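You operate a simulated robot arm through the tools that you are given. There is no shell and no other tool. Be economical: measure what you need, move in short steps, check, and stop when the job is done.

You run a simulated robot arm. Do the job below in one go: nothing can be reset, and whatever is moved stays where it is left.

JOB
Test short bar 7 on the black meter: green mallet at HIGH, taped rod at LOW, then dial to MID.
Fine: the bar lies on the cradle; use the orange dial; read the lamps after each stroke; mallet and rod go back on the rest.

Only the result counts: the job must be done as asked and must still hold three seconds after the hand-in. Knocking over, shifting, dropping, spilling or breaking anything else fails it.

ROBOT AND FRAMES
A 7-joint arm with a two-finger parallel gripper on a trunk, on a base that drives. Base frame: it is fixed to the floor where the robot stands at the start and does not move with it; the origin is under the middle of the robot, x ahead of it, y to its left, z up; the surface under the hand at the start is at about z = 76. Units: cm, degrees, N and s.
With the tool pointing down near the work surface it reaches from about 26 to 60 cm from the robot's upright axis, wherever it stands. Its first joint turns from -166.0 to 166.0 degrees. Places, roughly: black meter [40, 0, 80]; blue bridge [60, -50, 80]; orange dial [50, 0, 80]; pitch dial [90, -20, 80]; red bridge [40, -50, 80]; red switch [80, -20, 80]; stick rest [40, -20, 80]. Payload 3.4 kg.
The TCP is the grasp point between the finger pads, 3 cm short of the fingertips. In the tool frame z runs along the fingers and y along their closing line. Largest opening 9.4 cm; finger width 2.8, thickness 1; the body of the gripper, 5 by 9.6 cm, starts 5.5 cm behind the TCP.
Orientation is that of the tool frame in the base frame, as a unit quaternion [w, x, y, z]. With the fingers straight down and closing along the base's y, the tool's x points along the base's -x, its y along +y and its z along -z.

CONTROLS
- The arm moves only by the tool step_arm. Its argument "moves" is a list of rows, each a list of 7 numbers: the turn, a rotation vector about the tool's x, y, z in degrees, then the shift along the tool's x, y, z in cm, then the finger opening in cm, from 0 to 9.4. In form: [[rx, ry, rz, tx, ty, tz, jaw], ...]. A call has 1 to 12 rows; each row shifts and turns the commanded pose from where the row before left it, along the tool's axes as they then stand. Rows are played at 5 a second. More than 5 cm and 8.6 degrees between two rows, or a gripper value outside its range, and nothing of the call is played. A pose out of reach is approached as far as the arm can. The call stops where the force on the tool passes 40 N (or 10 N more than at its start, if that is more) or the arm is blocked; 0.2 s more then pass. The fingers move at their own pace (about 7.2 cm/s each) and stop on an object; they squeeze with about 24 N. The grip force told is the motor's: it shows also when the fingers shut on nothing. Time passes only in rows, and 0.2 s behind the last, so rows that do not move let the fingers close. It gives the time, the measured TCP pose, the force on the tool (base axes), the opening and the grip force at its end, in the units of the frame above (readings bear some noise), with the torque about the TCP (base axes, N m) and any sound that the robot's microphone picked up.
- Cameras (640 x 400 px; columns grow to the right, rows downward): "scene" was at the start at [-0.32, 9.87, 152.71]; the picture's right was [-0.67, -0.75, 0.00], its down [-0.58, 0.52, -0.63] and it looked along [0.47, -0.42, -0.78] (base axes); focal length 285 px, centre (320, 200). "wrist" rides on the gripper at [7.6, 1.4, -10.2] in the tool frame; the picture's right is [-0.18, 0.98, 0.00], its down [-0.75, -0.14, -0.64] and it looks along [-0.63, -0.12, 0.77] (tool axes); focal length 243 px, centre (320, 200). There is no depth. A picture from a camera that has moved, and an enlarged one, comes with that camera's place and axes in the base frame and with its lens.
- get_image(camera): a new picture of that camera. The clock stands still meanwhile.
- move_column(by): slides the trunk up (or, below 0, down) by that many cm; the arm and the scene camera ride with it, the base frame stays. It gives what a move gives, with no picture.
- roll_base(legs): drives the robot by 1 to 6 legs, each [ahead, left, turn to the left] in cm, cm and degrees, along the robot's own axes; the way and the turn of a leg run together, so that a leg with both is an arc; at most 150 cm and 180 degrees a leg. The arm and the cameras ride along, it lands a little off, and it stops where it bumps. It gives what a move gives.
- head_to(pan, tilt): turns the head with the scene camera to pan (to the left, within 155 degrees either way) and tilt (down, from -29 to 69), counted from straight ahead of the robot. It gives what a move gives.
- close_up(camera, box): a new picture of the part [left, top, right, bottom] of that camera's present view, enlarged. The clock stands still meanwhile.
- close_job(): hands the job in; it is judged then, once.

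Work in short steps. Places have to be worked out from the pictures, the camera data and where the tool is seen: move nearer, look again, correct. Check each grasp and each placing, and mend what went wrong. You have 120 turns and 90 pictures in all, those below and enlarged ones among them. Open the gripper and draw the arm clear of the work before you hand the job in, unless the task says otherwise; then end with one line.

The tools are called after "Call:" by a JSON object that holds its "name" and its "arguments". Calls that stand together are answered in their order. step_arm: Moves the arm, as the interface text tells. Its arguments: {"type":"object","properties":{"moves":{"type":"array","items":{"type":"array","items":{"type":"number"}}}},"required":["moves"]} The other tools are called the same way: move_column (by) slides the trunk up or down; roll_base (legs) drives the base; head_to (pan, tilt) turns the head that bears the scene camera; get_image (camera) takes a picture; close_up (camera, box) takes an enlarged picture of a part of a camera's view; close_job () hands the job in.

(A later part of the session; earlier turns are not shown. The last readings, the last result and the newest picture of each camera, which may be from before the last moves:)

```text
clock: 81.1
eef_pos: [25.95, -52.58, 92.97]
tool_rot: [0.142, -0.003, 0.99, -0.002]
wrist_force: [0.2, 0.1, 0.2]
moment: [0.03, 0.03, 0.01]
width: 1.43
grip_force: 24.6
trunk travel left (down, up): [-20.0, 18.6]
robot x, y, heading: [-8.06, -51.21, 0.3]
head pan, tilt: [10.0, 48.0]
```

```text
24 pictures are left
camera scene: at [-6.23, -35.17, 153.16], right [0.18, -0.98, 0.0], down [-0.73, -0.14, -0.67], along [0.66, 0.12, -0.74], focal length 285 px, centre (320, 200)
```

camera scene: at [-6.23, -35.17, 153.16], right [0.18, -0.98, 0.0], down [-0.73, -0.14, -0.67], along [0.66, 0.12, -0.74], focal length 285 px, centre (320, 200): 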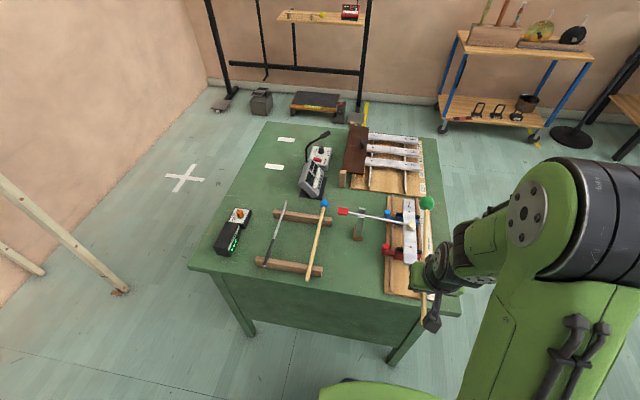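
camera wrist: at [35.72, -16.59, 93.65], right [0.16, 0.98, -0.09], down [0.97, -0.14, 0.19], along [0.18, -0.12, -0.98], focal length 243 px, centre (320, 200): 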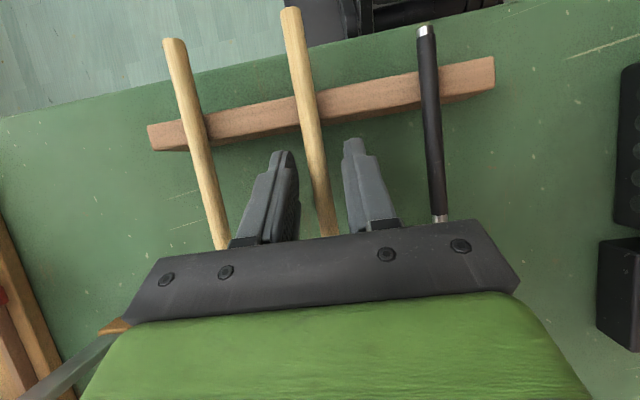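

The lamps lit — the stroke counts. Read the lamps and check the striker lever, which looks different.

Call:
{"name": "close_up", "arguments": {"camera": "scene", "box": [205, 200, 265, 265]}}

Call:
{"name": "close_up", "arguments": {"camera": "scene", "box": [330, 190, 450, 305]}}

```text
6.15 times, centred on (235, 232) of scene
camera zoom: at [-6.23, -35.17, 153.16], right [0.18, -0.98, 0.0], down [-0.73, -0.14, -0.67], along [0.66, 0.12, -0.74], focal length 1754 px, centre (843, 0)
```

zoom: 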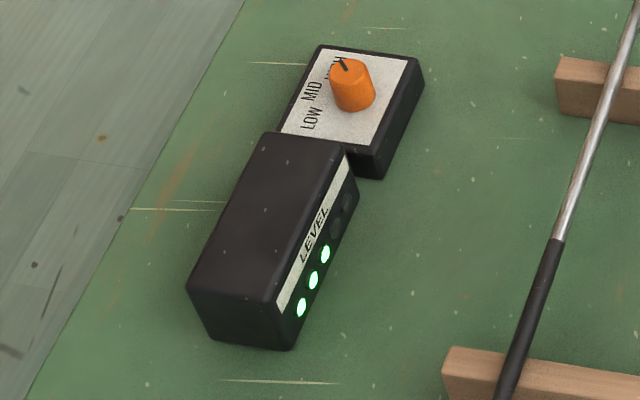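

```text
3.48 times, centred on (390, 248) of scene
camera zoom: at [-6.23, -35.17, 153.16], right [0.18, -0.98, 0.0], down [-0.73, -0.14, -0.67], along [0.66, 0.12, -0.74], focal length 992 px, centre (76, 35)
```

zoom: 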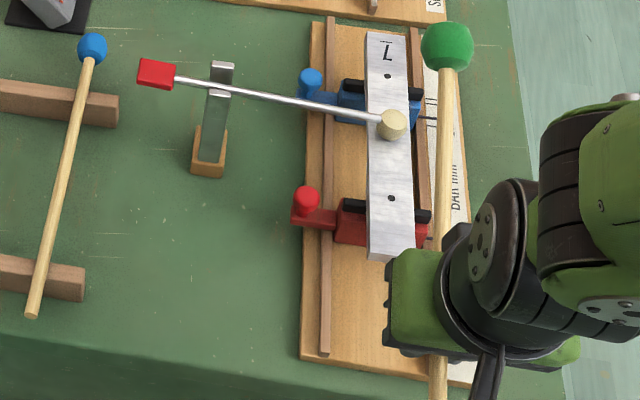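

Three green lamps at HIGH, but the striker's ball has dipped onto the bar. Let time pass and look whether it swings back.

Call:
{"name": "step_arm", "arguments": {"moves": [[0, 0, 0, 0, 0, -2, 0.3], [0, 0, 0, 0, 0, 0, 0.3]]}}

Call:
{"name": "close_up", "arguments": {"camera": "scene", "box": [200, 190, 450, 305]}}

```text
clock: 81.7
eef_pos: [25.46, -52.53, 94.86]
tool_rot: [0.141, -0.004, 0.99, -0.002]
wrist_force: [-0.8, 0.8, -0.8]
moment: [0.03, 0.05, 0.0]
width: 1.41
grip_force: 23.7
trunk travel left (down, up): [-20.0, 18.6]
robot x, y, heading: [-7.42, -51.5, 0.5]
head pan, tilt: [10.0, 48.0]
```

```text
2.56 times, centred on (325, 248) of scene
camera zoom: at [-6.02, -35.18, 153.16], right [0.18, -0.98, 0.0], down [-0.73, -0.14, -0.67], along [0.66, 0.12, -0.74], focal length 730 px, centre (307, 78)
```

zoom: 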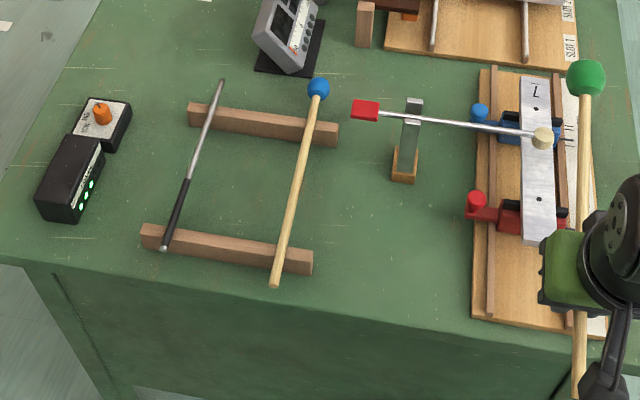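

The ball is swinging back up; I probably grazed it. To be sure the reading is from the mallet, I'll repeat the stroke 1 cm farther from the ball once it has settled.

Call:
{"name": "step_arm", "arguments": {"moves": [[0, 5, 0, 0, 0, 0, 0.3], [0, 0, 0, 1.34, 0, 1.68, 0.3], [0, 0, 0, 0, 0, 0, 0.3], [0, 0, 0, 0, 0, 0, 0.3], [0, 0, 0, 0, 0, 0, 0.3], [0, 0, 0, 0, 0, 0, 0.3], [0, 0, 0, 0, 0, 0, 0.3], [0, 0, 0, 0, 0, 0, 0.3], [0, 0, 0, 0, 0, 0, 0.3], [0, 0, 0, 0, 0, 0, 0.3], [0, 0, 0, 0, 0, 0, 0.3], [0, 0, 0, 0, 0, 0, 0.3]]}}

Call:
{"name": "close_up", "arguments": {"camera": "scene", "box": [200, 190, 450, 305]}}

```text
clock: 84.3
eef_pos: [24.25, -52.37, 92.83]
tool_rot: [0.099, -0.003, 0.995, -0.001]
wrist_force: [0.6, 0.4, -1.0]
moment: [0.0, 0.03, -0.01]
width: 1.43
grip_force: 23.9
trunk travel left (down, up): [-20.0, 18.6]
robot x, y, heading: [-7.28, -51.58, 0.5]
head pan, tilt: [10.0, 48.0]
```

```text
2.56 times, centred on (325, 248) of scene
camera zoom: at [-6.12, -35.17, 153.16], right [0.18, -0.98, 0.0], down [-0.73, -0.14, -0.67], along [0.66, 0.12, -0.74], focal length 730 px, centre (307, 78)
```

zoom: 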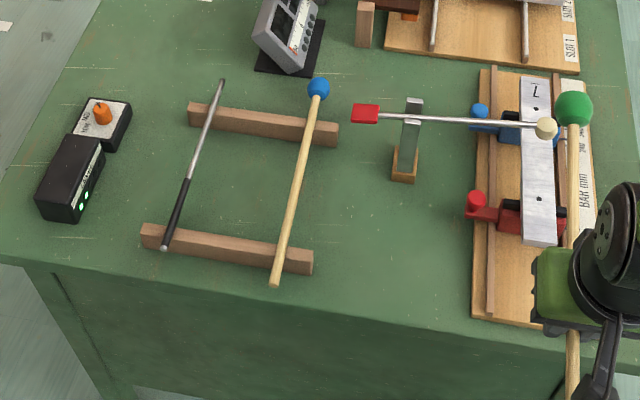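

Lever is back at rest; lamps decay slowly. Repeat the stroke at x≈44.5 and look.

Call:
{"name": "step_arm", "arguments": {"moves": [[0, 8, 0, 0.94, 0, 4.81, 0.3], [0, 8, 0, 0.26, 0, 4.89, 0.3], [0, -8, 0, 0.43, 0, -4.88, 0.3], [0, -8, 0, -0.26, 0, -4.89, 0.3]]}}

Call:
{"name": "close_up", "arguments": {"camera": "scene", "box": [200, 190, 450, 305]}}

```text
clock: 85.3
eef_pos: [24.19, -52.05, 92.97]
tool_rot: [0.099, -0.004, 0.995, -0.002]
wrist_force: [0.0, -0.1, -0.4]
moment: [0.01, 0.04, 0.0]
width: 1.4
grip_force: 23.7
trunk travel left (down, up): [-20.0, 18.6]
robot x, y, heading: [-7.92, -51.58, 0.2]
head pan, tilt: [10.0, 48.0]
```

```text
2.56 times, centred on (325, 248) of scene
camera zoom: at [-6.23, -35.16, 153.16], right [0.18, -0.98, 0.0], down [-0.73, -0.14, -0.67], along [0.66, 0.12, -0.74], focal length 730 px, centre (307, 78)
```

zoom: 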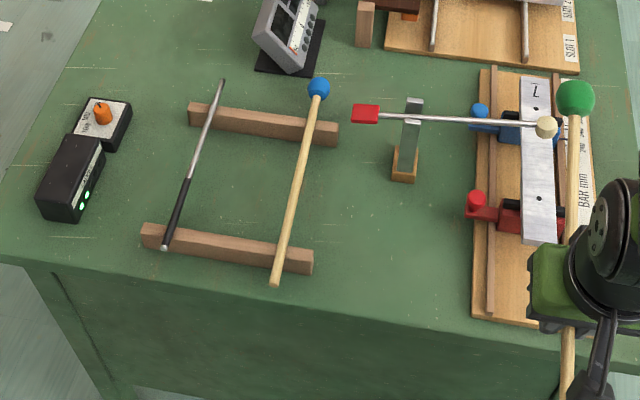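

The head pivoted a little so it hit, with the lever still. Lamps could be leftover; wait for them to go out, then repeat for an unambiguous reading.

Call:
{"name": "step_arm", "arguments": {"moves": [[0, 2, 0, 0, 0, 0, 0.3], [0, 0, 0, 0, 0, 0, 0.3], [0, 0, 0, 0, 0, 0, 0.3], [0, 0, 0, 0, 0, 0, 0.3], [0, 0, 0, 0, 0, 0, 0.3], [0, 0, 0, 0, 0, 0, 0.3], [0, 0, 0, 0, 0, 0, 0.3], [0, 0, 0, 0, 0, 0, 0.3], [0, 0, 0, 0, 0, 0, 0.3], [0, 0, 0, 0, 0, 0, 0.3], [0, 0, 0, 0, 0, 0, 0.3], [0, 0, 0, 0, 0, 0, 0.3]]}}

Call:
{"name": "step_arm", "arguments": {"moves": [[0, 0, 0, 0, 0, 0, 0.3], [0, 0, 0, 0, 0, 0, 0.3], [0, 0, 0, 0, 0, 0, 0.3], [0, 0, 0, 0, 0, 0, 0.3], [0, 0, 0, 0, 0, 0, 0.3], [0, 0, 0, 0, 0, 0, 0.3], [0, 0, 0, 0, 0, 0, 0.3], [0, 0, 0, 0, 0, 0, 0.3], [0, 0, 0, 0, 0, 0, 0.3], [0, 0, 0, 0, 0, 0, 0.3], [0, 0, 0, 0, 0, 0, 0.3], [0, 0, 0, 0, 0, 0, 0.3]]}}

Call:
{"name": "close_up", "arguments": {"camera": "scene", "box": [205, 200, 265, 265]}}

```text
clock: 87.9
eef_pos: [24.31, -52.23, 92.76]
tool_rot: [0.081, -0.003, 0.997, -0.001]
wrist_force: [-0.7, -0.7, 0.3]
moment: [0.0, 0.07, 0.02]
width: 1.43
grip_force: 23.7
trunk travel left (down, up): [-20.0, 18.6]
robot x, y, heading: [-7.8, -51.16, 0.5]
head pan, tilt: [10.0, 48.0]
```

```text
clock: 90.5
eef_pos: [24.35, -52.23, 92.85]
tool_rot: [0.081, -0.004, 0.997, -0.002]
wrist_force: [0.2, -0.3, 0.1]
moment: [0.01, 0.08, 0.0]
width: 1.43
grip_force: 23.7
trunk travel left (down, up): [-20.0, 18.6]
robot x, y, heading: [-7.63, -51.55, 0.4]
head pan, tilt: [10.0, 48.0]
```

```text
6.15 times, centred on (235, 232) of scene
camera zoom: at [-6.12, -35.17, 153.16], right [0.18, -0.98, 0.0], down [-0.73, -0.14, -0.67], along [0.66, 0.12, -0.74], focal length 1754 px, centre (843, 0)
```

zoom: 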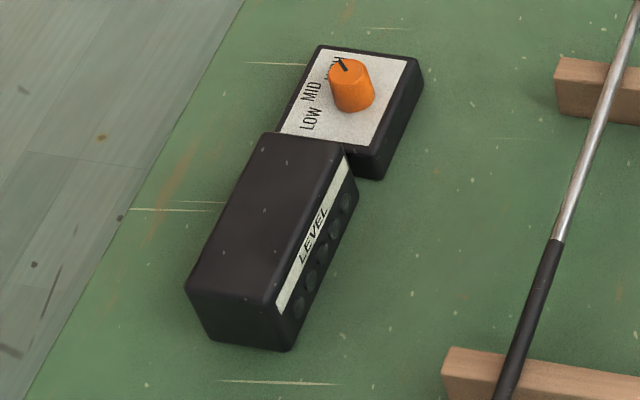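

Lamps are off. Now a clean stroke.

Call:
{"name": "step_arm", "arguments": {"moves": [[0, 8, 0, 0.27, 0, 4.84, 0.3], [0, 8, 0, 0.09, 0, 4.9, 0.3], [0, -8, 0, 0.6, 0, -4.86, 0.3], [0, -8, 0, -0.09, 0, -4.9, 0.3]]}}

Call:
{"name": "close_up", "arguments": {"camera": "scene", "box": [200, 190, 450, 305]}}

```text
clock: 91.5
eef_pos: [24.65, -52.15, 93.22]
tool_rot: [0.081, -0.005, 0.997, -0.001]
wrist_force: [0.2, -0.2, -0.7]
moment: [-0.04, 0.04, -0.01]
width: 1.42
grip_force: 23.8
trunk travel left (down, up): [-20.0, 18.6]
robot x, y, heading: [-7.37, -51.5, 0.4]
head pan, tilt: [10.0, 48.0]
```

```text
2.56 times, centred on (325, 248) of scene
camera zoom: at [-6.25, -35.17, 153.16], right [0.18, -0.98, 0.0], down [-0.73, -0.14, -0.67], along [0.66, 0.12, -0.74], focal length 730 px, centre (307, 78)
```

zoom: 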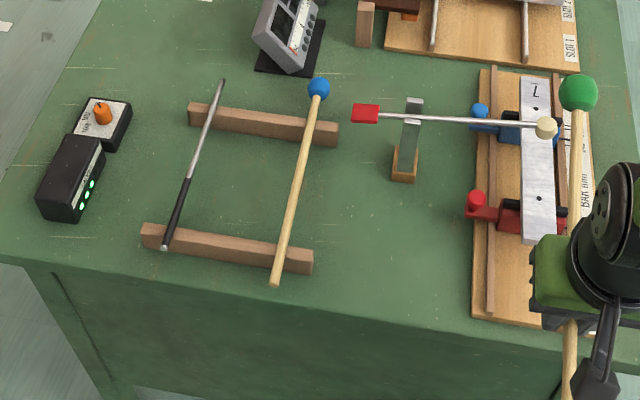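

Clean hit: three lamps lit at HIGH, lever untouched. Now bring the mallet back: level the tool, raise, shift to the earlier carrying pose and drive back.

Call:
{"name": "step_arm", "arguments": {"moves": [[0, 0, 0, 0, 0, -4.5, 0.3], [0, 5, 0, 0, 0, -3, 0.3], [0, 4, 0, 0, 0, 0, 0.3], [0, 0, 0, -1, -4.3, 0, 0.3], [0, 0, 0, -1, -4.3, 0, 0.3], [0, 0, 0, -1, -4.3, 0, 0.3], [0, 0, 0, -1, -4.3, 0, 0.3], [0, 0, 0, 0, 0, 0, 0.3]]}}

Call:
{"name": "roll_base", "arguments": {"legs": [[0, 52, 0], [8, 0, 0]]}}

Call:
{"name": "get_image", "arguments": {"camera": "wrist"}}

```text
clock: 93.3
eef_pos: [27.45, -69.48, 100.37]
tool_rot: [0.002, -0.004, 1.0, -0.002]
wrist_force: [0.5, -0.7, -1.6]
moment: [-0.03, 0.05, 0.03]
width: 1.42
grip_force: 23.6
trunk travel left (down, up): [-20.0, 18.6]
robot x, y, heading: [-7.85, -51.45, 0.3]
head pan, tilt: [10.0, 48.0]
```

```text
clock: 97.0
eef_pos: [35.27, -17.92, 100.38]
tool_rot: [0.002, -0.001, 1.0, -0.002]
wrist_force: [0.1, -0.3, -0.8]
moment: [-0.03, 0.07, -0.01]
width: 1.43
grip_force: 24.0
trunk travel left (down, up): [-20.0, 18.6]
robot x, y, heading: [-0.19, 0.52, 0.4]
head pan, tilt: [10.0, 48.0]
```

```text
16 pictures are left
camera wrist: at [27.62, -16.55, 110.54], right [0.18, 0.98, 0.0], down [0.75, -0.14, 0.64], along [0.63, -0.12, -0.76], focal length 243 px, centre (320, 200)
```

wrist: 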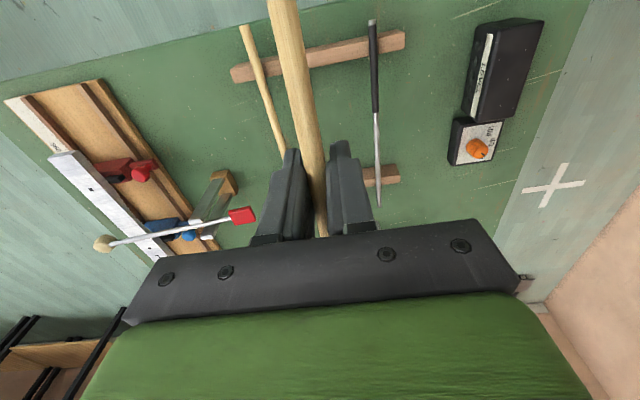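

Frame re-check: blue shaft y≈−24.4, rod y≈−11.8, so the slot is y≈−18.1 as before. Pitch 9° to level the mallet, move to x≈36.6 and descend.

Call:
{"name": "step_arm", "arguments": {"moves": [[0, 4.5, 0, 0, 0, 0, 0.3], [0, 4.5, 0, 0, 0, 0, 0.3], [0, 0, 0, -1.28, -0.15, -0.2, 0.3], [0, 0, 0, -0.7, 0, 4.42, 0.3], [0, 0, 0, -0.7, 0, 4.42, 0.3], [0, 0, 0, -0.7, 0, 4.42, 0.3], [0, 0, 0, -0.66, 0, 4.2, 0.3], [0, 0, 0, 0, 0, 0, 0.3]]}}

Call:
{"name": "get_image", "arguments": {"camera": "wrist"}}

```text
clock: 98.8
eef_pos: [36.6, -18.24, 82.47]
tool_rot: [-0.076, -0.001, 0.997, -0.002]
wrist_force: [0.1, 0.8, -1.5]
moment: [-0.03, 0.04, 0.01]
width: 1.4
grip_force: 24.1
trunk travel left (down, up): [-20.0, 18.6]
robot x, y, heading: [0.04, 0.41, 0.2]
head pan, tilt: [10.0, 48.0]
```

```text
15 pictures are left
camera wrist: at [30.56, -16.79, 93.67], right [0.18, 0.98, -0.03], down [0.84, -0.14, 0.52], along [0.51, -0.12, -0.85], focal length 243 px, centre (320, 200)
```

wrist: 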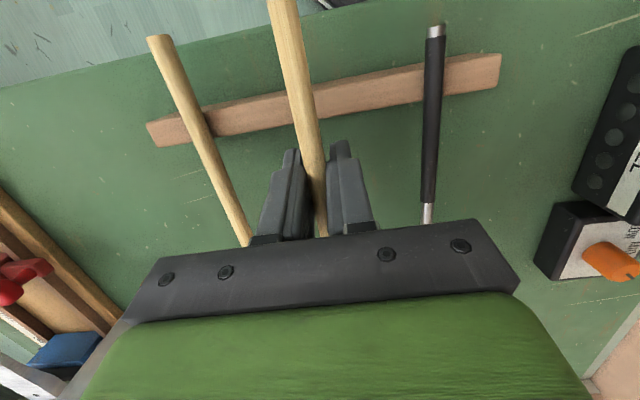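

Well aligned over its slot. Lower gently with contact feel.

Call:
{"name": "step_arm", "arguments": {"moves": [[0, 0, 0, -0.2, 0, 1.3, 0.3], [0, 0, 0, 0, 0, 0, 0.3]]}}

Call:
{"name": "step_arm", "arguments": {"moves": [[0, 0, 0, -0.06, 0, 0.4, 0.3], [0, 0, 0, 0, 0, 0, 0.3]]}}

Call:
{"name": "step_arm", "arguments": {"moves": [[0, 0, 0, -0.05, 0, 0.3, 0.3], [0, 0, 0, 0, 0, 0, 0.3]]}}

```text
clock: 99.4
eef_pos: [36.59, -18.31, 81.05]
tool_rot: [-0.075, -0.001, 0.997, -0.002]
wrist_force: [-1.1, 0.1, -0.3]
moment: [-0.02, 0.07, -0.01]
width: 1.42
grip_force: 23.8
trunk travel left (down, up): [-20.0, 18.6]
robot x, y, heading: [-0.16, 0.1, 0.1]
head pan, tilt: [10.0, 48.0]
```

```text
clock: 100.0
eef_pos: [36.46, -18.38, 80.61]
tool_rot: [-0.075, 0.0, 0.997, -0.002]
wrist_force: [0.0, 0.1, 0.4]
moment: [0.01, 0.08, -0.01]
width: 1.42
grip_force: 24.0
trunk travel left (down, up): [-20.0, 18.6]
robot x, y, heading: [-0.03, -0.05, 0.1]
head pan, tilt: [10.0, 48.0]
```

```text
clock: 100.6
eef_pos: [36.38, -18.26, 80.49]
tool_rot: [-0.076, -0.001, 0.997, -0.001]
wrist_force: [0.1, 0.3, -0.3]
moment: [0.0, 0.07, 0.04]
width: 1.4
grip_force: 24.0
trunk travel left (down, up): [-20.0, 18.6]
robot x, y, heading: [0.07, 0.08, 0.3]
head pan, tilt: [10.0, 48.0]
```

Call:
{"name": "step_arm", "arguments": {"moves": [[0, 0, 0, -0.05, 0, 0.3, 0.3], [0, 0, 0, 0, 0, 0, 0.3]]}}

Call:
{"name": "step_arm", "arguments": {"moves": [[0, 0, 0, -0.03, 0, 0.2, 0.3], [0, 0, 0, 0, 0, 0, 0.3]]}}

```text
clock: 101.2
eef_pos: [36.41, -18.21, 80.24]
tool_rot: [-0.076, -0.001, 0.997, -0.002]
wrist_force: [0.0, 0.0, 0.2]
moment: [0.01, 0.08, 0.03]
width: 1.42
grip_force: 24.1
trunk travel left (down, up): [-20.0, 18.6]
robot x, y, heading: [0.14, 0.27, 0.0]
head pan, tilt: [10.0, 48.0]
```

```text
clock: 101.8
eef_pos: [36.45, -18.32, 79.95]
tool_rot: [-0.077, -0.001, 0.997, -0.002]
wrist_force: [1.1, 0.9, -0.8]
moment: [-0.02, 0.08, 0.03]
width: 1.44
grip_force: 23.3
trunk travel left (down, up): [-20.0, 18.6]
robot x, y, heading: [-0.46, 0.03, 0.2]
head pan, tilt: [10.0, 48.0]
```

It was gripped at z=79.92, so it should be at rest contact about now; one more small step.

Call:
{"name": "step_arm", "arguments": {"moves": [[0, 0, 0, -0.03, 0, 0.2, 0.3], [0, 0, 0, 0, 0, 0, 0.3]]}}

Call:
{"name": "close_up", "arguments": {"camera": "wrist", "box": [130, 0, 510, 240]}}

```text
clock: 102.4
eef_pos: [36.44, -18.16, 79.95]
tool_rot: [-0.076, 0.0, 0.997, -0.001]
wrist_force: [0.2, 0.1, 3.4]
moment: [-0.01, 0.23, -0.03]
width: 1.44
grip_force: 24.7
trunk travel left (down, up): [-20.0, 18.6]
robot x, y, heading: [0.02, 0.43, 0.4]
head pan, tilt: [10.0, 48.0]
```

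```text
1.67 times, centred on (320, 120) of wrist
camera zoom: at [30.48, -16.78, 91.21], right [0.18, 0.98, -0.03], down [0.84, -0.14, 0.52], along [0.51, -0.12, -0.85], focal length 404 px, centre (320, 333)
```

zoom: 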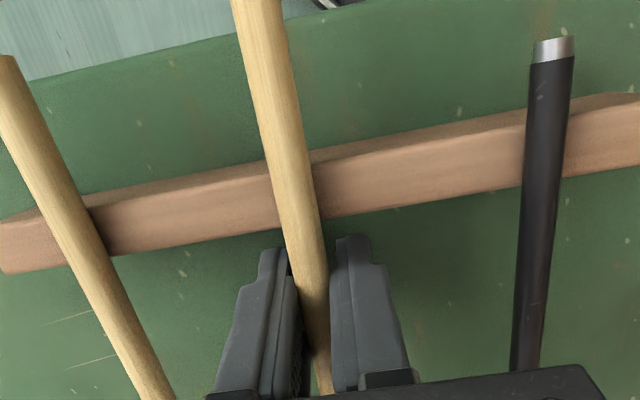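

Shaft rests on the rear bar (3.4 N); release slowly and back off upward.

Call:
{"name": "step_arm", "arguments": {"moves": [[0, 0, 0, 0, 0, 0, 1.6], [0, 0, 0, 0, 0, 0, 3.2], [0, 0, 0, 0, 0, 0, 3.2], [0, -4.5, 0, 0, 0, 0, 3.2], [0, -4.5, 0, 0, 0, -3, 3.2], [0, 0, 0, 0, 0, -4.5, 3.2], [0, 0, 0, 0, 0, -4.5, 3.2], [0, 0, 0, 0, 0, 0, 4.5]]}}

Call:
{"name": "head_to", "arguments": {"pan": -20, "tilt": 55}}

Call:
{"name": "get_image", "arguments": {"camera": "wrist"}}

```text
clock: 104.2
eef_pos: [36.72, -18.13, 92.02]
tool_rot: [0.002, 0.0, 1.0, -0.002]
wrist_force: [0.4, 0.4, -0.4]
moment: [0.02, 0.0, 0.01]
width: 4.48
grip_force: 0.1
trunk travel left (down, up): [-20.0, 18.6]
robot x, y, heading: [0.12, 0.41, 0.2]
head pan, tilt: [10.0, 48.0]
```

```text
clock: 105.1
eef_pos: [36.59, -18.05, 92.05]
tool_rot: [0.002, -0.001, 1.0, -0.002]
wrist_force: [0.3, -0.1, 0.4]
moment: [-0.01, 0.01, 0.0]
width: 4.49
grip_force: 0.1
trunk travel left (down, up): [-20.0, 18.6]
robot x, y, heading: [0.12, 0.53, 0.3]
head pan, tilt: [-20.0, 55.0]
```

```text
13 pictures are left
camera wrist: at [28.95, -16.61, 102.16], right [0.18, 0.98, 0.0], down [0.75, -0.14, 0.65], along [0.63, -0.12, -0.76], focal length 243 px, centre (320, 200)
```

wrist: 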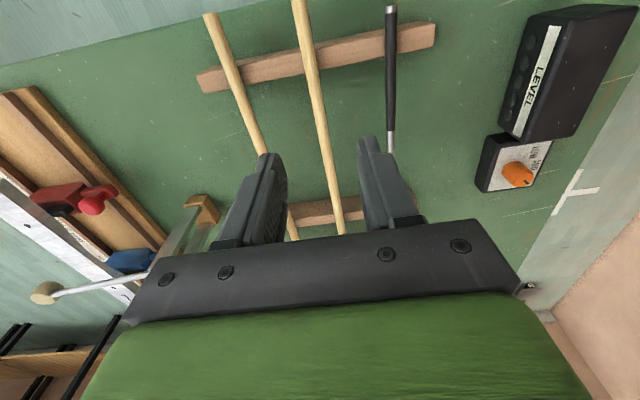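

Mallet rests in its place. Next turn the dial to LOW: go over the knob with the wrist at +45°.

Call:
{"name": "step_arm", "arguments": {"moves": [[0, 0, 0, -2.22, 4.01, 0, 4.5], [0, 0, 0, -2.22, 4.01, 0, 4.5], [0, 0, 0, -2.22, 4.01, 0, 4.5], [0, 0, 0, -2.22, 4.01, 0, 4.5], [0, 0, 0, -2.22, 4.01, 0, 4.5], [0, 0, 7.5, 0, 0, 1.5, 4.5], [0, 0, 7.5, 0, 0, 1.5, 4.5], [0, 0, 7.5, 0, 0, 1.5, 4.5], [0, 0, 7.5, 0, 0, 1.5, 4.5], [0, 0, 7.5, 0, 0, 0, 4.5], [0, 0, 7.5, 0, 0, 0, 4.5], [0, 0, 0, 0, 0, 0, 4.5]]}}

Call:
{"name": "close_up", "arguments": {"camera": "wrist", "box": [240, 60, 400, 240]}}

```text
clock: 107.7
eef_pos: [47.7, 1.86, 86.08]
tool_rot: [0.002, 0.383, 0.924, 0.0]
wrist_force: [0.2, 0.5, -0.9]
moment: [0.01, -0.06, -0.02]
width: 4.47
grip_force: 0.1
trunk travel left (down, up): [-20.0, 18.6]
robot x, y, heading: [-0.11, 0.47, 0.3]
head pan, tilt: [-20.0, 55.0]
```

```text
2.22 times, centred on (320, 150) of wrist
camera zoom: at [43.32, 8.34, 96.16], right [0.82, 0.57, 0.0], down [0.43, -0.63, 0.65], along [0.37, -0.53, -0.76], focal length 539 px, centre (320, 311)
```

zoom: 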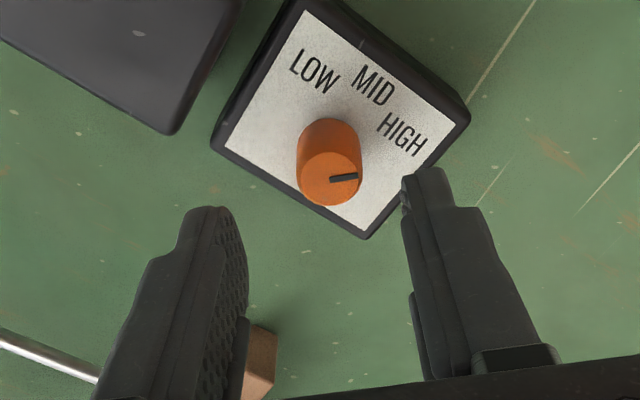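

Knob offset ≈+0.2 in y; correct, descend to z≈81.5, and grip.

Call:
{"name": "step_arm", "arguments": {"moves": [[0, 0, 0, 0.14, 0.14, 2.5, 4.5], [0, 0, 0, 0, 0, 1.5, 4.5], [0, 0, 0, 0, 0, 0.5, 4.5], [0, 0, 0, 0, 0, 0, 4.5], [0, 0, 0, 0, 0, 0, 1.0], [0, 0, 0, 0, 0, 0, 1.0], [0, 0, 0, 0, 0, 0, 1.0]]}}

```text
clock: 109.3
eef_pos: [48.01, 2.06, 81.53]
tool_rot: [0.003, 0.381, 0.925, 0.0]
wrist_force: [5.1, 2.5, 5.4]
moment: [0.2, -0.16, 0.01]
width: 2.14
grip_force: 45.0
trunk travel left (down, up): [-20.0, 18.6]
robot x, y, heading: [0.14, 0.17, 0.1]
head pan, tilt: [-20.0, 55.0]
```

Gripped (2.14 cm). Turn −90° to LOW, release, rise.

Call:
{"name": "step_arm", "arguments": {"moves": [[0, 0, -7.5, 0, 0, 0, 1.0], [0, 0, -7.5, 0, 0, 0, 1.0], [0, 0, -7.5, 0, 0, 0, 1.0], [0, 0, -7.5, 0, 0, 0, 1.0], [0, 0, -7.5, 0, 0, 0, 1.0], [0, 0, -7.5, 0, 0, 0, 1.0], [0, 0, -7.5, 0, 0, 0, 1.0], [0, 0, -7.5, 0, 0, 0, 1.0], [0, 0, -7.5, 0, 0, 0, 1.0], [0, 0, -7.5, 0, 0, 0, 1.0], [0, 0, -7.5, 0, 0, 0, 1.0], [0, 0, -7.5, 0, 0, 0, 1.0]]}}

Call:
{"name": "step_arm", "arguments": {"moves": [[0, 0, 0, 0, 0, 0, 1.0], [0, 0, 0, 0, 0, 0, 4.5], [0, 0, 0, 0, 0, 0, 4.5], [0, 0, 0, 0, 0, -4.5, 4.5], [0, 0, 0, 0, 0, 0, 4.5]]}}

Call:
{"name": "close_up", "arguments": {"camera": "wrist", "box": [240, 60, 400, 240]}}

```text
clock: 111.9
eef_pos: [47.95, 2.17, 81.52]
tool_rot: [0.001, -0.385, 0.923, -0.004]
wrist_force: [13.6, 11.5, 14.4]
moment: [0.43, -0.58, -0.28]
width: 2.13
grip_force: 44.4
trunk travel left (down, up): [-20.0, 18.6]
robot x, y, heading: [-0.16, 0.54, 0.1]
head pan, tilt: [-20.0, 55.0]
```

```text
clock: 113.1
eef_pos: [47.72, 2.19, 85.97]
tool_rot: [0.001, -0.384, 0.923, -0.002]
wrist_force: [-0.1, 0.5, 0.5]
moment: [0.02, 0.03, -0.01]
width: 4.5
grip_force: 0.0
trunk travel left (down, up): [-20.0, 18.6]
robot x, y, heading: [-0.15, 0.38, 0.4]
head pan, tilt: [-20.0, 55.0]
```

```text
2.22 times, centred on (320, 150) of wrist
camera zoom: at [41.34, -2.07, 96.21], right [-0.57, 0.82, 0.0], down [0.63, 0.44, 0.64], along [0.53, 0.36, -0.77], focal length 539 px, centre (320, 311)
```

zoom: 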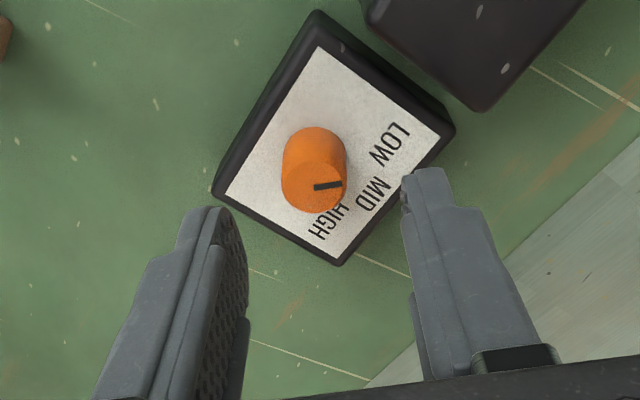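

Pointer is at LOW. Now to the taped rod: raise, straighten, move over (36.6, −11.8).

Call:
{"name": "step_arm", "arguments": {"moves": [[0, 0, 7.5, 0, 0, -3, 4.0], [0, 0, 7.5, 0, 0, -3, 4.0], [0, 0, 7.5, 0, 0, 0, 4.0], [0, 0, 7.5, 0, 0, 0, 4.0], [0, 0, 7.5, 0, 0, 0, 4.0], [0, 0, 7.5, 0, 0, 0, 4.0], [0, 0, 0, 2.8, -3.48, 0, 4.0], [0, 0, 0, 2.8, -3.48, 0, 4.0], [0, 0, 0, 2.8, -3.48, 0, 4.0], [0, 0, 0, 2.8, -3.48, 0, 4.0], [0, 0, 0, 0, 0, 4.5, 3.5], [0, 0, 0, 0, 0, 0, 3.5]]}}

Call:
{"name": "get_image", "arguments": {"camera": "wrist"}}

```text
clock: 115.7
eef_pos: [36.46, -12.08, 87.48]
tool_rot: [0.003, -0.001, 1.0, -0.002]
wrist_force: [0.0, 0.0, -0.3]
moment: [0.01, 0.01, 0.02]
width: 3.47
grip_force: 0.0
trunk travel left (down, up): [-20.0, 18.6]
robot x, y, heading: [-0.31, 0.03, 0.2]
head pan, tilt: [-20.0, 55.0]
```

```text
10 pictures are left
camera wrist: at [28.73, -10.58, 97.7], right [0.18, 0.98, 0.0], down [0.75, -0.14, 0.65], along [0.64, -0.12, -0.76], focal length 243 px, centre (320, 200)
```

wrist: 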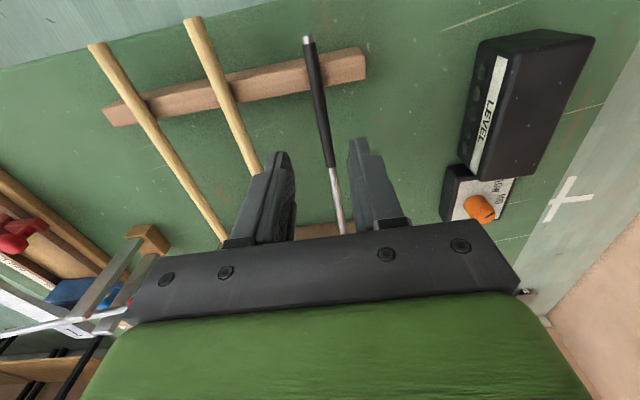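

Rod lies 0.3 cm to +y of the tool axis; correct, descend to z≈79.9 and grip the taped handle.

Call:
{"name": "step_arm", "arguments": {"moves": [[0, 0, 0, 0, 0.3, 3, 3.5], [0, 0, 0, 0, 0, 2.5, 3.5], [0, 0, 0, 0, 0, 1.2, 3.5], [0, 0, 0, 0, 0, 0.8, 3.5], [0, 0, 0, 0, 0, 0, 3.5], [0, 0, 0, 0, 0, 0, 0.2], [0, 0, 0, 0, 0, 0, 0.2], [0, 0, 0, 0, 0, 0, 0.2], [0, 0, 0, 0, 0, 0, 0.2]]}}

```text
clock: 117.7
eef_pos: [36.68, -11.66, 80.05]
tool_rot: [0.001, -0.001, 1.0, -0.002]
wrist_force: [-0.2, 0.6, 0.8]
moment: [0.0, -0.05, -0.04]
width: 1.16
grip_force: 23.8
trunk travel left (down, up): [-20.0, 18.6]
robot x, y, heading: [-0.35, 0.29, 0.3]
head pan, tilt: [-20.0, 55.0]
```

Gripped at 1.16 cm. Lift and check load, shift to the carrying pose.

Call:
{"name": "step_arm", "arguments": {"moves": [[0, 0, 0, 0, 0, -2, 0.2], [0, 0, 0, 0, 0, -3, 0.2], [0, 0, 0, 0, 0, -4.5, 0.2], [0, 0, 0, 0, 0, -4.5, 0.2], [0, 0, 0, 0, 0, -4.5, 0.2], [0, 0, 0, 0, 0, -1.5, 0.2], [0, 0, 0, 0, -3.2, 0, 0.2], [0, 0, 0, 0, -3.2, 0, 0.2], [0, 0, 0, 0, 0, 0, 0.2]]}}

Call:
{"name": "roll_base", "arguments": {"legs": [[-8, 0, 0], [0, -52, 0]]}}

Call:
{"name": "head_to", "arguments": {"pan": 10, "tilt": 48}}

Call:
{"name": "step_arm", "arguments": {"moves": [[0, 0, 0, 0.8, 4.15, 0, 0.2], [0, 0, 0, 0.8, 4.15, 0, 0.2], [0, 0, 0, 0.8, 4.15, 0, 0.2], [0, 0, 0, 0.8, 4.15, 0, 0.2], [0, 0, 0, 0, 0, 4.0, 0.2], [0, 0, 0, 0, 0, 0, 0.2]]}}

Call:
{"name": "close_up", "arguments": {"camera": "scene", "box": [330, 170, 470, 300]}}

```text
clock: 119.7
eef_pos: [36.47, -18.06, 99.99]
tool_rot: [0.002, -0.001, 1.0, -0.001]
wrist_force: [0.5, -0.1, -1.6]
moment: [0.01, 0.06, 0.01]
width: 1.14
grip_force: 23.8
trunk travel left (down, up): [-20.0, 18.6]
robot x, y, heading: [-0.25, 0.17, -0.0]
head pan, tilt: [-20.0, 55.0]
```

```text
clock: 123.4
eef_pos: [28.52, -70.4, 99.82]
tool_rot: [0.001, 0.003, 1.0, -0.003]
wrist_force: [0.3, -0.1, 0.2]
moment: [-0.02, 0.05, -0.01]
width: 1.15
grip_force: 23.7
trunk travel left (down, up): [-20.0, 18.6]
robot x, y, heading: [-8.28, -51.76, -0.5]
head pan, tilt: [-20.0, 55.0]
```

```text
clock: 124.3
eef_pos: [28.34, -70.43, 99.91]
tool_rot: [0.001, 0.004, 1.0, -0.002]
wrist_force: [-0.1, 0.2, -1.2]
moment: [-0.03, 0.04, 0.0]
width: 1.16
grip_force: 23.6
trunk travel left (down, up): [-20.0, 18.6]
robot x, y, heading: [-7.98, -51.99, -0.3]
head pan, tilt: [10.0, 48.0]
```

```text
clock: 125.7
eef_pos: [25.01, -53.8, 95.46]
tool_rot: [0.002, 0.005, 1.0, -0.002]
wrist_force: [0.0, 0.5, -1.5]
moment: [0.01, 0.08, 0.02]
width: 1.15
grip_force: 24.0
trunk travel left (down, up): [-20.0, 18.6]
robot x, y, heading: [-7.78, -51.59, -0.4]
head pan, tilt: [10.0, 48.0]
```

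```text
3.08 times, centred on (400, 235) of scene
camera zoom: at [-6.26, -35.38, 153.16], right [0.17, -0.99, 0.0], down [-0.73, -0.12, -0.67], along [0.66, 0.11, -0.74], focal length 877 px, centre (74, 92)
```

zoom: 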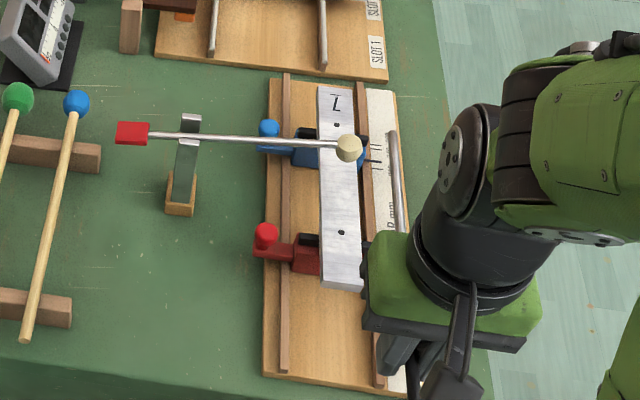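

Rod tip is at (45.2, −54.3); bar centre y≈−52.7. Shift +1.6 in y and +0.8 in x, pitch 8° up, then strike with the tip (rod ends ~8° tip-down).

Call:
{"name": "step_arm", "arguments": {"moves": [[0, 0, 0, -0.8, 1.6, 1.1, 0.2], [0, -8, 0, 0, 0, 0, 0.2], [0, 0, 0, 0, 0, 0, 0.2], [0, 0, 0, 0, 0, 0, 0.2]]}}

Call:
{"name": "step_arm", "arguments": {"moves": [[0, 8, 0, 0.68, 0, 4.85, 0.2], [0, 8, 0, 0, 0, 4.9, 0.2], [0, -8, 0, 0.68, 0, -4.85, 0.2], [0, -8, 0, 0, 0, -4.9, 0.2]]}}

Call:
{"name": "close_up", "arguments": {"camera": "scene", "box": [200, 185, 450, 305]}}

```text
clock: 126.7
eef_pos: [26.18, -52.16, 94.64]
tool_rot: [0.072, 0.004, 0.997, -0.002]
wrist_force: [-0.3, 0.5, -1.3]
moment: [0.01, 0.05, 0.01]
width: 1.13
grip_force: 23.7
trunk travel left (down, up): [-20.0, 18.6]
robot x, y, heading: [-7.92, -51.83, -0.5]
head pan, tilt: [10.0, 48.0]
```

```text
clock: 127.7
eef_pos: [26.44, -52.44, 95.02]
tool_rot: [0.073, 0.003, 0.997, -0.003]
wrist_force: [-0.5, 0.0, -0.5]
moment: [-0.04, 0.05, 0.01]
width: 1.16
grip_force: 24.0
trunk travel left (down, up): [-20.0, 18.6]
robot x, y, heading: [-8.08, -51.66, -0.4]
head pan, tilt: [10.0, 48.0]
```

```text
2.56 times, centred on (325, 245) of scene
camera zoom: at [-6.24, -35.42, 153.16], right [0.17, -0.99, 0.0], down [-0.73, -0.12, -0.67], along [0.66, 0.11, -0.74], focal length 730 px, centre (307, 85)
```

zoom: 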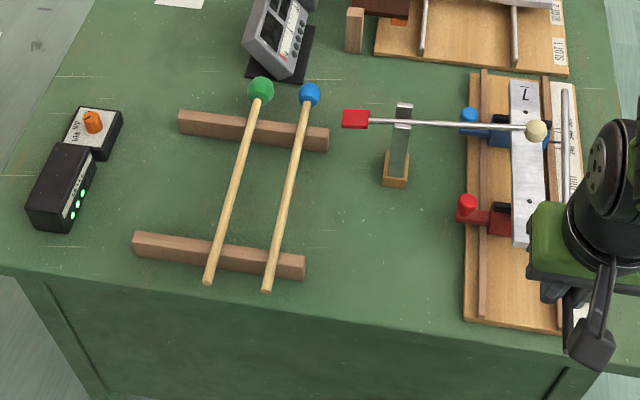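

Three lamps lit at LOW from the rod; lever and bar undisturbed. Now take the rod back: raise, level, carry pose, drive back.

Call:
{"name": "step_arm", "arguments": {"moves": [[0, 0, 0, 0, 0, -4.5, 0.2], [0, 4, 0, 0, 0, -1, 0.2], [0, 4, 0, 0, 0, 0, 0.2], [0, 0, 0, -0.6, -4.4, 0, 0.2], [0, 0, 0, -0.6, -4.4, 0, 0.2], [0, 0, 0, -0.6, -4.4, 0, 0.2], [0, 0, 0, -0.6, -4.4, 0, 0.2], [0, 0, 0, 0, 0, 0, 0.2]]}}

Call:
{"name": "roll_base", "arguments": {"legs": [[0, 52, 0], [8, 0, 0]]}}

```text
clock: 129.5
eef_pos: [27.67, -69.8, 100.31]
tool_rot: [0.002, 0.004, 1.0, -0.002]
wrist_force: [0.0, -0.2, -0.5]
moment: [-0.04, 0.05, 0.0]
width: 1.19
grip_force: 24.1
trunk travel left (down, up): [-20.0, 18.6]
robot x, y, heading: [-8.02, -51.74, -0.2]
head pan, tilt: [10.0, 48.0]
```

```text
clock: 133.2
eef_pos: [36.14, -17.71, 100.1]
tool_rot: [0.002, 0.003, 1.0, -0.002]
wrist_force: [0.7, 0.3, -0.7]
moment: [-0.01, 0.1, -0.01]
width: 1.15
grip_force: 23.7
trunk travel left (down, up): [-20.0, 18.6]
robot x, y, heading: [0.51, 0.4, -0.2]
head pan, tilt: [10.0, 48.0]
```

Move over the rod's slot (36.6, −11.75) and lower to z≈84 for a check.

Call:
{"name": "step_arm", "arguments": {"moves": [[0, 0, 0, -0.25, 3, 0, 0.2], [0, 0, 0, -0.25, 3, 0, 0.2], [0, 0, 0, 0, 0, 4.5, 0.2], [0, 0, 0, 0, 0, 4.5, 0.2], [0, 0, 0, 0, 0, 4.5, 0.2], [0, 0, 0, 0, 0, 2.5, 0.2], [0, 0, 0, 0, 0, 0, 0.2]]}}

Call:
{"name": "get_image", "arguments": {"camera": "wrist"}}

```text
clock: 134.8
eef_pos: [36.67, -11.84, 83.98]
tool_rot: [0.001, 0.003, 1.0, -0.002]
wrist_force: [-0.7, 0.3, -2.0]
moment: [-0.06, 0.05, 0.02]
width: 1.16
grip_force: 24.0
trunk travel left (down, up): [-20.0, 18.6]
robot x, y, heading: [0.1, 0.07, -0.2]
head pan, tilt: [10.0, 48.0]
```

```text
7 pictures are left
camera wrist: at [29.03, -10.38, 94.19], right [0.19, 0.98, 0.0], down [0.75, -0.14, 0.65], along [0.63, -0.13, -0.76], focal length 243 px, centre (320, 200)
```

wrist: 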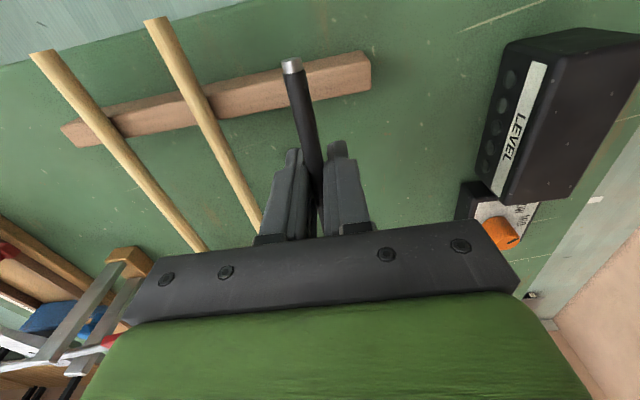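

Rod tilts ~8° in the grip; pitch 8° to level it, then lower with contact feel.

Call:
{"name": "step_arm", "arguments": {"moves": [[0, 4, 0, 0, 0, 0, 0.2], [0, 4, 0, 0, 0, 0, 0.2], [0, 0, 0, -0.35, 0, 2.5, 0.2], [0, 0, 0, 0, 0, 0, 0.2]]}}

Call:
{"name": "step_arm", "arguments": {"moves": [[0, 0, 0, -0.07, 0, 0.5, 0.2], [0, 0, 0, 0, 0, 0, 0.2]]}}

Call:
{"name": "step_arm", "arguments": {"moves": [[0, 0, 0, -0.05, 0, 0.35, 0.2], [0, 0, 0, 0, 0, 0, 0.2]]}}

Call:
{"name": "step_arm", "arguments": {"moves": [[0, 0, 0, -0.04, 0, 0.25, 0.2], [0, 0, 0, 0, 0, 0, 0.2]]}}

```text
clock: 135.8
eef_pos: [36.66, -11.86, 81.69]
tool_rot: [-0.068, 0.004, 0.998, -0.002]
wrist_force: [0.3, 0.0, -0.4]
moment: [0.01, 0.07, -0.01]
width: 1.15
grip_force: 23.5
trunk travel left (down, up): [-20.0, 18.6]
robot x, y, heading: [0.28, 0.42, -0.1]
head pan, tilt: [10.0, 48.0]
```

```text
clock: 136.4
eef_pos: [36.68, -11.83, 81.23]
tool_rot: [-0.067, 0.004, 0.998, -0.002]
wrist_force: [0.4, -0.8, 4.3]
moment: [-0.01, -0.63, 0.02]
width: 1.18
grip_force: 23.5
trunk travel left (down, up): [-20.0, 18.6]
robot x, y, heading: [0.2, 0.14, -0.5]
head pan, tilt: [10.0, 48.0]
```

```text
clock: 137.0
eef_pos: [36.57, -11.83, 80.86]
tool_rot: [-0.067, 0.003, 0.998, -0.002]
wrist_force: [1.7, 0.1, 2.6]
moment: [0.01, -0.52, -0.04]
width: 1.17
grip_force: 24.1
trunk travel left (down, up): [-20.0, 18.6]
robot x, y, heading: [0.26, 0.47, -0.2]
head pan, tilt: [10.0, 48.0]
```

```text
clock: 137.6
eef_pos: [36.53, -11.79, 80.56]
tool_rot: [-0.067, 0.005, 0.998, -0.002]
wrist_force: [1.9, 0.2, 3.2]
moment: [-0.01, -0.65, -0.07]
width: 1.17
grip_force: 24.3
trunk travel left (down, up): [-20.0, 18.6]
robot x, y, heading: [0.29, 0.28, -0.3]
head pan, tilt: [10.0, 48.0]
```

Front rest touched first (tip was slightly low). Pitch back 2.5° and lower the remaining ~0.5 cm.

Call:
{"name": "step_arm", "arguments": {"moves": [[0, -2.5, 0, 0, 0, 0, 0.2], [0, 0, 0, -0.04, 0, 0.3, 0.2], [0, 0, 0, 0, 0, 0, 0.2]]}}

Call:
{"name": "step_arm", "arguments": {"moves": [[0, 0, 0, -0.03, 0, 0.25, 0.2], [0, 0, 0, 0, 0, 0, 0.2]]}}

```text
clock: 138.4
eef_pos: [36.56, -11.85, 80.07]
tool_rot: [-0.047, 0.004, 0.999, -0.001]
wrist_force: [-0.5, 0.0, -1.1]
moment: [-0.02, 0.05, 0.0]
width: 1.17
grip_force: 24.0
trunk travel left (down, up): [-20.0, 18.6]
robot x, y, heading: [0.07, 0.35, -0.4]
head pan, tilt: [10.0, 48.0]
```

```text
clock: 139.0
eef_pos: [36.65, -11.71, 80.04]
tool_rot: [-0.046, 0.004, 0.999, -0.002]
wrist_force: [-0.2, 0.2, -2.1]
moment: [0.0, 0.06, 0.03]
width: 1.14
grip_force: 23.8
trunk travel left (down, up): [-20.0, 18.6]
robot x, y, heading: [0.42, 0.59, -0.2]
head pan, tilt: [10.0, 48.0]
```

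Call:
{"name": "step_arm", "arguments": {"moves": [[0, 0, 0, -0.01, 0, 0.15, 0.2], [0, 0, 0, 0, 0, 0, 0.2]]}}

```text
clock: 139.6
eef_pos: [36.67, -11.75, 79.84]
tool_rot: [-0.045, 0.003, 0.999, -0.002]
wrist_force: [0.7, 0.0, 9.9]
moment: [0.02, 0.13, 0.0]
width: 1.15
grip_force: 24.5
trunk travel left (down, up): [-20.0, 18.6]
robot x, y, heading: [0.38, 0.29, -0.4]
head pan, tilt: [10.0, 48.0]
```

Rod is seated on both bars (9.9 N up, small moment). Release and withdraw straight up.

Call:
{"name": "step_arm", "arguments": {"moves": [[0, 0, 0, 0, 0, 0, 1.5], [0, 0, 0, 0, 0, 0, 3.2], [0, 0, 0, 0, 0, 0, 3.2], [0, -5.5, 0, 0, 0, 0, 3.2], [0, 0, 0, 0, 0, -3, 3.2], [0, 0, 0, 0, 0, -4.5, 3.2], [0, 0, 0, 0, 0, -4.5, 3.2], [0, 0, 0, 0, 0, 0, 4.5]]}}

Call:
{"name": "get_image", "arguments": {"camera": "wrist"}}

```text
clock: 141.4
eef_pos: [36.57, -11.76, 91.91]
tool_rot: [0.002, 0.004, 1.0, -0.002]
wrist_force: [-0.1, 1.5, 0.3]
moment: [-0.03, -0.02, 0.01]
width: 4.48
grip_force: 0.0
trunk travel left (down, up): [-20.0, 18.6]
robot x, y, heading: [0.18, 0.46, -0.4]
head pan, tilt: [10.0, 48.0]
```

```text
6 pictures are left
camera wrist: at [28.87, -10.23, 102.24], right [0.19, 0.98, 0.0], down [0.75, -0.14, 0.65], along [0.63, -0.13, -0.76], focal length 243 px, centre (320, 200)
```

wrist: 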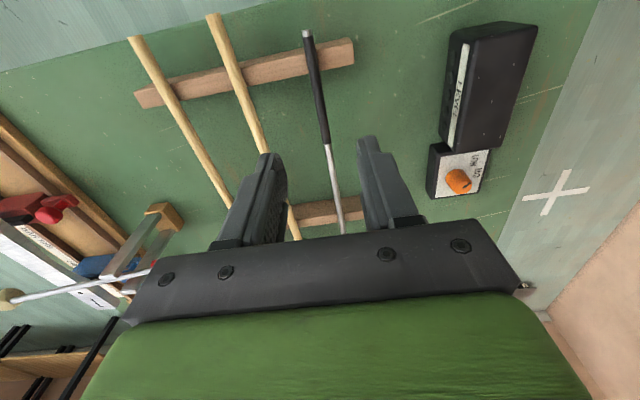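

Rod is back on the rest. Now the dial to MID: move over the knob with the wrist at −22.5°.

Call:
{"name": "step_arm", "arguments": {"moves": [[0, 0, 0, -2.8, 3.46, 0, 4.5], [0, 0, 0, -2.8, 3.46, 0, 4.5], [0, 0, 0, -2.8, 3.46, 0, 4.5], [0, 0, 0, -2.8, 3.46, 0, 4.5], [0, 0, -7.5, 0, 0, 2, 4.5], [0, 0, -7.5, 0, 0, 2, 4.5], [0, 0, -7.5, 0, 0, 2, 4.5], [0, 0, 0, 0, 0, 0, 4.5]]}}

Call:
{"name": "close_up", "arguments": {"camera": "wrist", "box": [240, 60, 400, 240]}}

```text
clock: 143.2
eef_pos: [47.89, 1.97, 86.02]
tool_rot: [0.001, -0.193, 0.981, -0.002]
wrist_force: [0.5, 0.3, -0.6]
moment: [-0.01, -0.02, -0.01]
width: 4.49
grip_force: 0.1
trunk travel left (down, up): [-20.0, 18.6]
robot x, y, heading: [0.29, 0.75, -0.2]
head pan, tilt: [10.0, 48.0]
```

```text
2.22 times, centred on (320, 150) of wrist
camera zoom: at [40.14, 0.32, 96.2], right [-0.2, 0.98, 0.0], down [0.75, 0.16, 0.64], along [0.63, 0.13, -0.76], focal length 539 px, centre (320, 311)
```

zoom: 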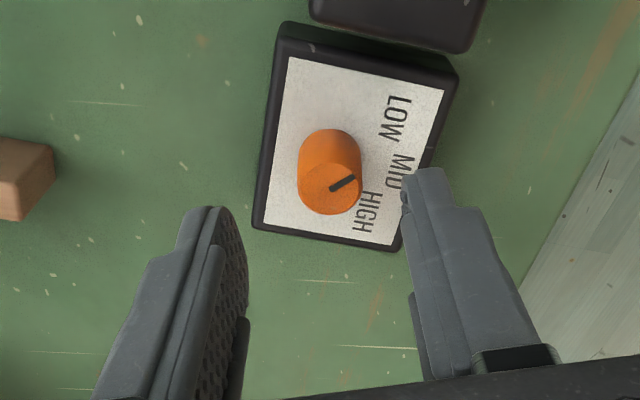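

Knob is ~0.3 right and ~0.25 ahead of the tool axis; correct, descend, grip.

Call:
{"name": "step_arm", "arguments": {"moves": [[0, 0, 0, -0.25, 0.28, 2.5, 4.5], [0, 0, 0, 0, 0, 1.5, 4.5], [0, 0, 0, 0, 0, 0.5, 4.5], [0, 0, 0, 0, 0, 0, 4.5], [0, 0, 0, 0, 0, 0, 1.0], [0, 0, 0, 0, 0, 0, 1.0], [0, 0, 0, 0, 0, 0, 1.0]]}}

```text
clock: 144.8
eef_pos: [48.14, 2.32, 81.55]
tool_rot: [0.002, -0.191, 0.982, -0.003]
wrist_force: [2.8, -5.3, 4.6]
moment: [-0.2, -0.28, 0.04]
width: 2.13
grip_force: 45.0
trunk travel left (down, up): [-20.0, 18.6]
robot x, y, heading: [0.35, 0.13, -0.3]
head pan, tilt: [10.0, 48.0]
```

Gripped. Turn +45° to MID, release, rise, and check.

Call:
{"name": "step_arm", "arguments": {"moves": [[0, 0, 7.5, 0, 0, 0, 1.0], [0, 0, 7.5, 0, 0, 0, 1.0], [0, 0, 7.5, 0, 0, 0, 1.0], [0, 0, 7.5, 0, 0, 0, 1.0], [0, 0, 7.5, 0, 0, 0, 1.0], [0, 0, 7.5, 0, 0, 0, 1.0], [0, 0, 0, 0, 0, 0, 1.0], [0, 0, 0, 0, 0, 0, 4.5], [0, 0, 0, 0, 0, 0, 4.5], [0, 0, 0, 0, 0, -4.5, 4.5], [0, 0, 0, 0, 0, 0, 4.5]]}}

Call:
{"name": "close_up", "arguments": {"camera": "wrist", "box": [240, 60, 400, 240]}}

```text
clock: 147.2
eef_pos: [48.09, 2.2, 85.77]
tool_rot: [0.001, 0.198, 0.98, -0.001]
wrist_force: [-0.4, -0.7, 0.3]
moment: [0.02, 0.02, 0.02]
width: 4.51
grip_force: 0.1
trunk travel left (down, up): [-20.0, 18.6]
robot x, y, heading: [0.37, 0.18, -0.3]
head pan, tilt: [10.0, 48.0]
```

```text
2.22 times, centred on (320, 150) of wrist
camera zoom: at [41.61, 6.62, 95.95], right [0.55, 0.83, 0.0], down [0.64, -0.42, 0.64], along [0.54, -0.36, -0.77], focal length 539 px, centre (320, 311)
```

zoom: 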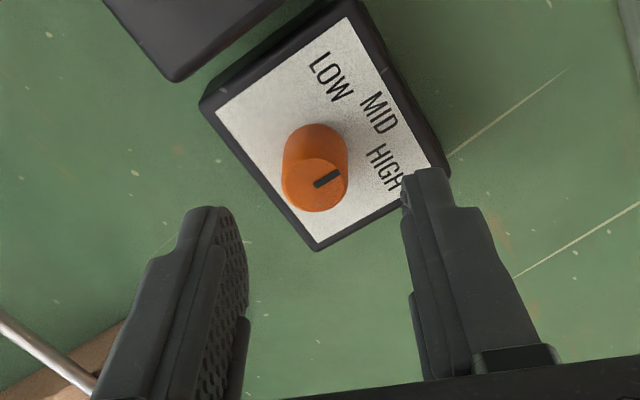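

Pointer is at MID (azimuth ≈90°). Raise the arm clear of the work and do a final check.

Call:
{"name": "step_arm", "arguments": {"moves": [[0, 0, -7.5, 0, 0, -4.5, 4.5], [0, 0, -7.5, 0, 0, -4.5, 4.5], [0, 0, -7.5, 0, 0, -4.5, 4.5], [0, 0, 0, 0, 0, -4.5, 4.5], [0, 0, 0, 0, 0, -4.5, 4.5], [0, 0, 0, 3, 3.5, -1, 4.5], [0, 0, 0, 3, 3.5, 0, 9.4], [0, 0, 0, 3, 3.5, 0, 9.4], [0, 0, 0, 3, 3.5, 0, 9.4], [0, 0, 0, 0, 4.5, 0, 9.4], [0, 0, 0, 0, 4.5, 0, 9.4]]}}

Call:
{"name": "head_to", "arguments": {"pan": -40, "tilt": 48}}

Call:
{"name": "get_image", "arguments": {"camera": "scene"}}

Call:
{"name": "close_up", "arguments": {"camera": "scene", "box": [220, 130, 440, 290]}}

```text
clock: 149.6
eef_pos: [36.57, 25.48, 109.52]
tool_rot: [0.002, 0.004, 1.0, -0.001]
wrist_force: [0.4, 0.4, -0.5]
moment: [-0.02, -0.03, 0.02]
width: 9.4
grip_force: 0.0
trunk travel left (down, up): [-20.0, 18.6]
robot x, y, heading: [0.29, 0.25, -0.4]
head pan, tilt: [10.0, 48.0]
```

```text
clock: 150.8
eef_pos: [36.44, 25.34, 109.53]
tool_rot: [0.002, 0.004, 1.0, -0.002]
wrist_force: [0.1, -0.1, 0.4]
moment: [-0.02, 0.01, 0.0]
width: 9.38
grip_force: 0.0
trunk travel left (down, up): [-20.0, 18.6]
robot x, y, heading: [0.16, 0.17, -0.5]
head pan, tilt: [-40.0, 48.0]
```

```text
3 pictures are left
camera scene: at [0.32, 10.22, 153.16], right [-0.65, -0.76, 0.0], down [-0.57, 0.48, -0.67], along [0.51, -0.43, -0.74], focal length 285 px, centre (320, 200)
```

scene: 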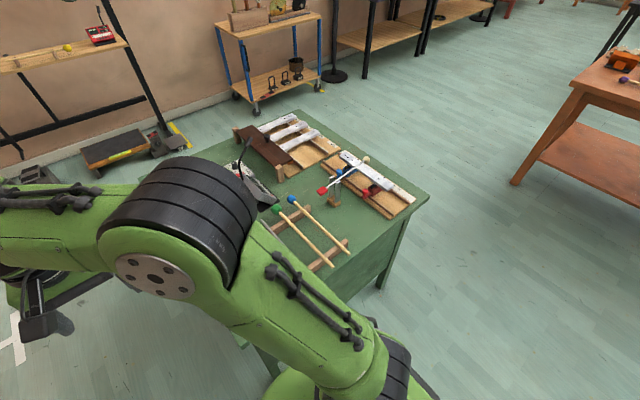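

```text
2.50 times, centred on (330, 210) of scene
camera zoom: at [0.32, 10.22, 153.16], right [-0.65, -0.76, 0.0], down [-0.57, 0.48, -0.67], along [0.51, -0.43, -0.74], focal length 713 px, centre (295, 175)
```

zoom: 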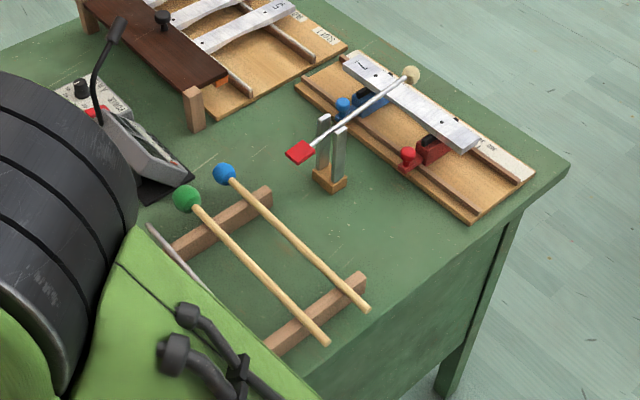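

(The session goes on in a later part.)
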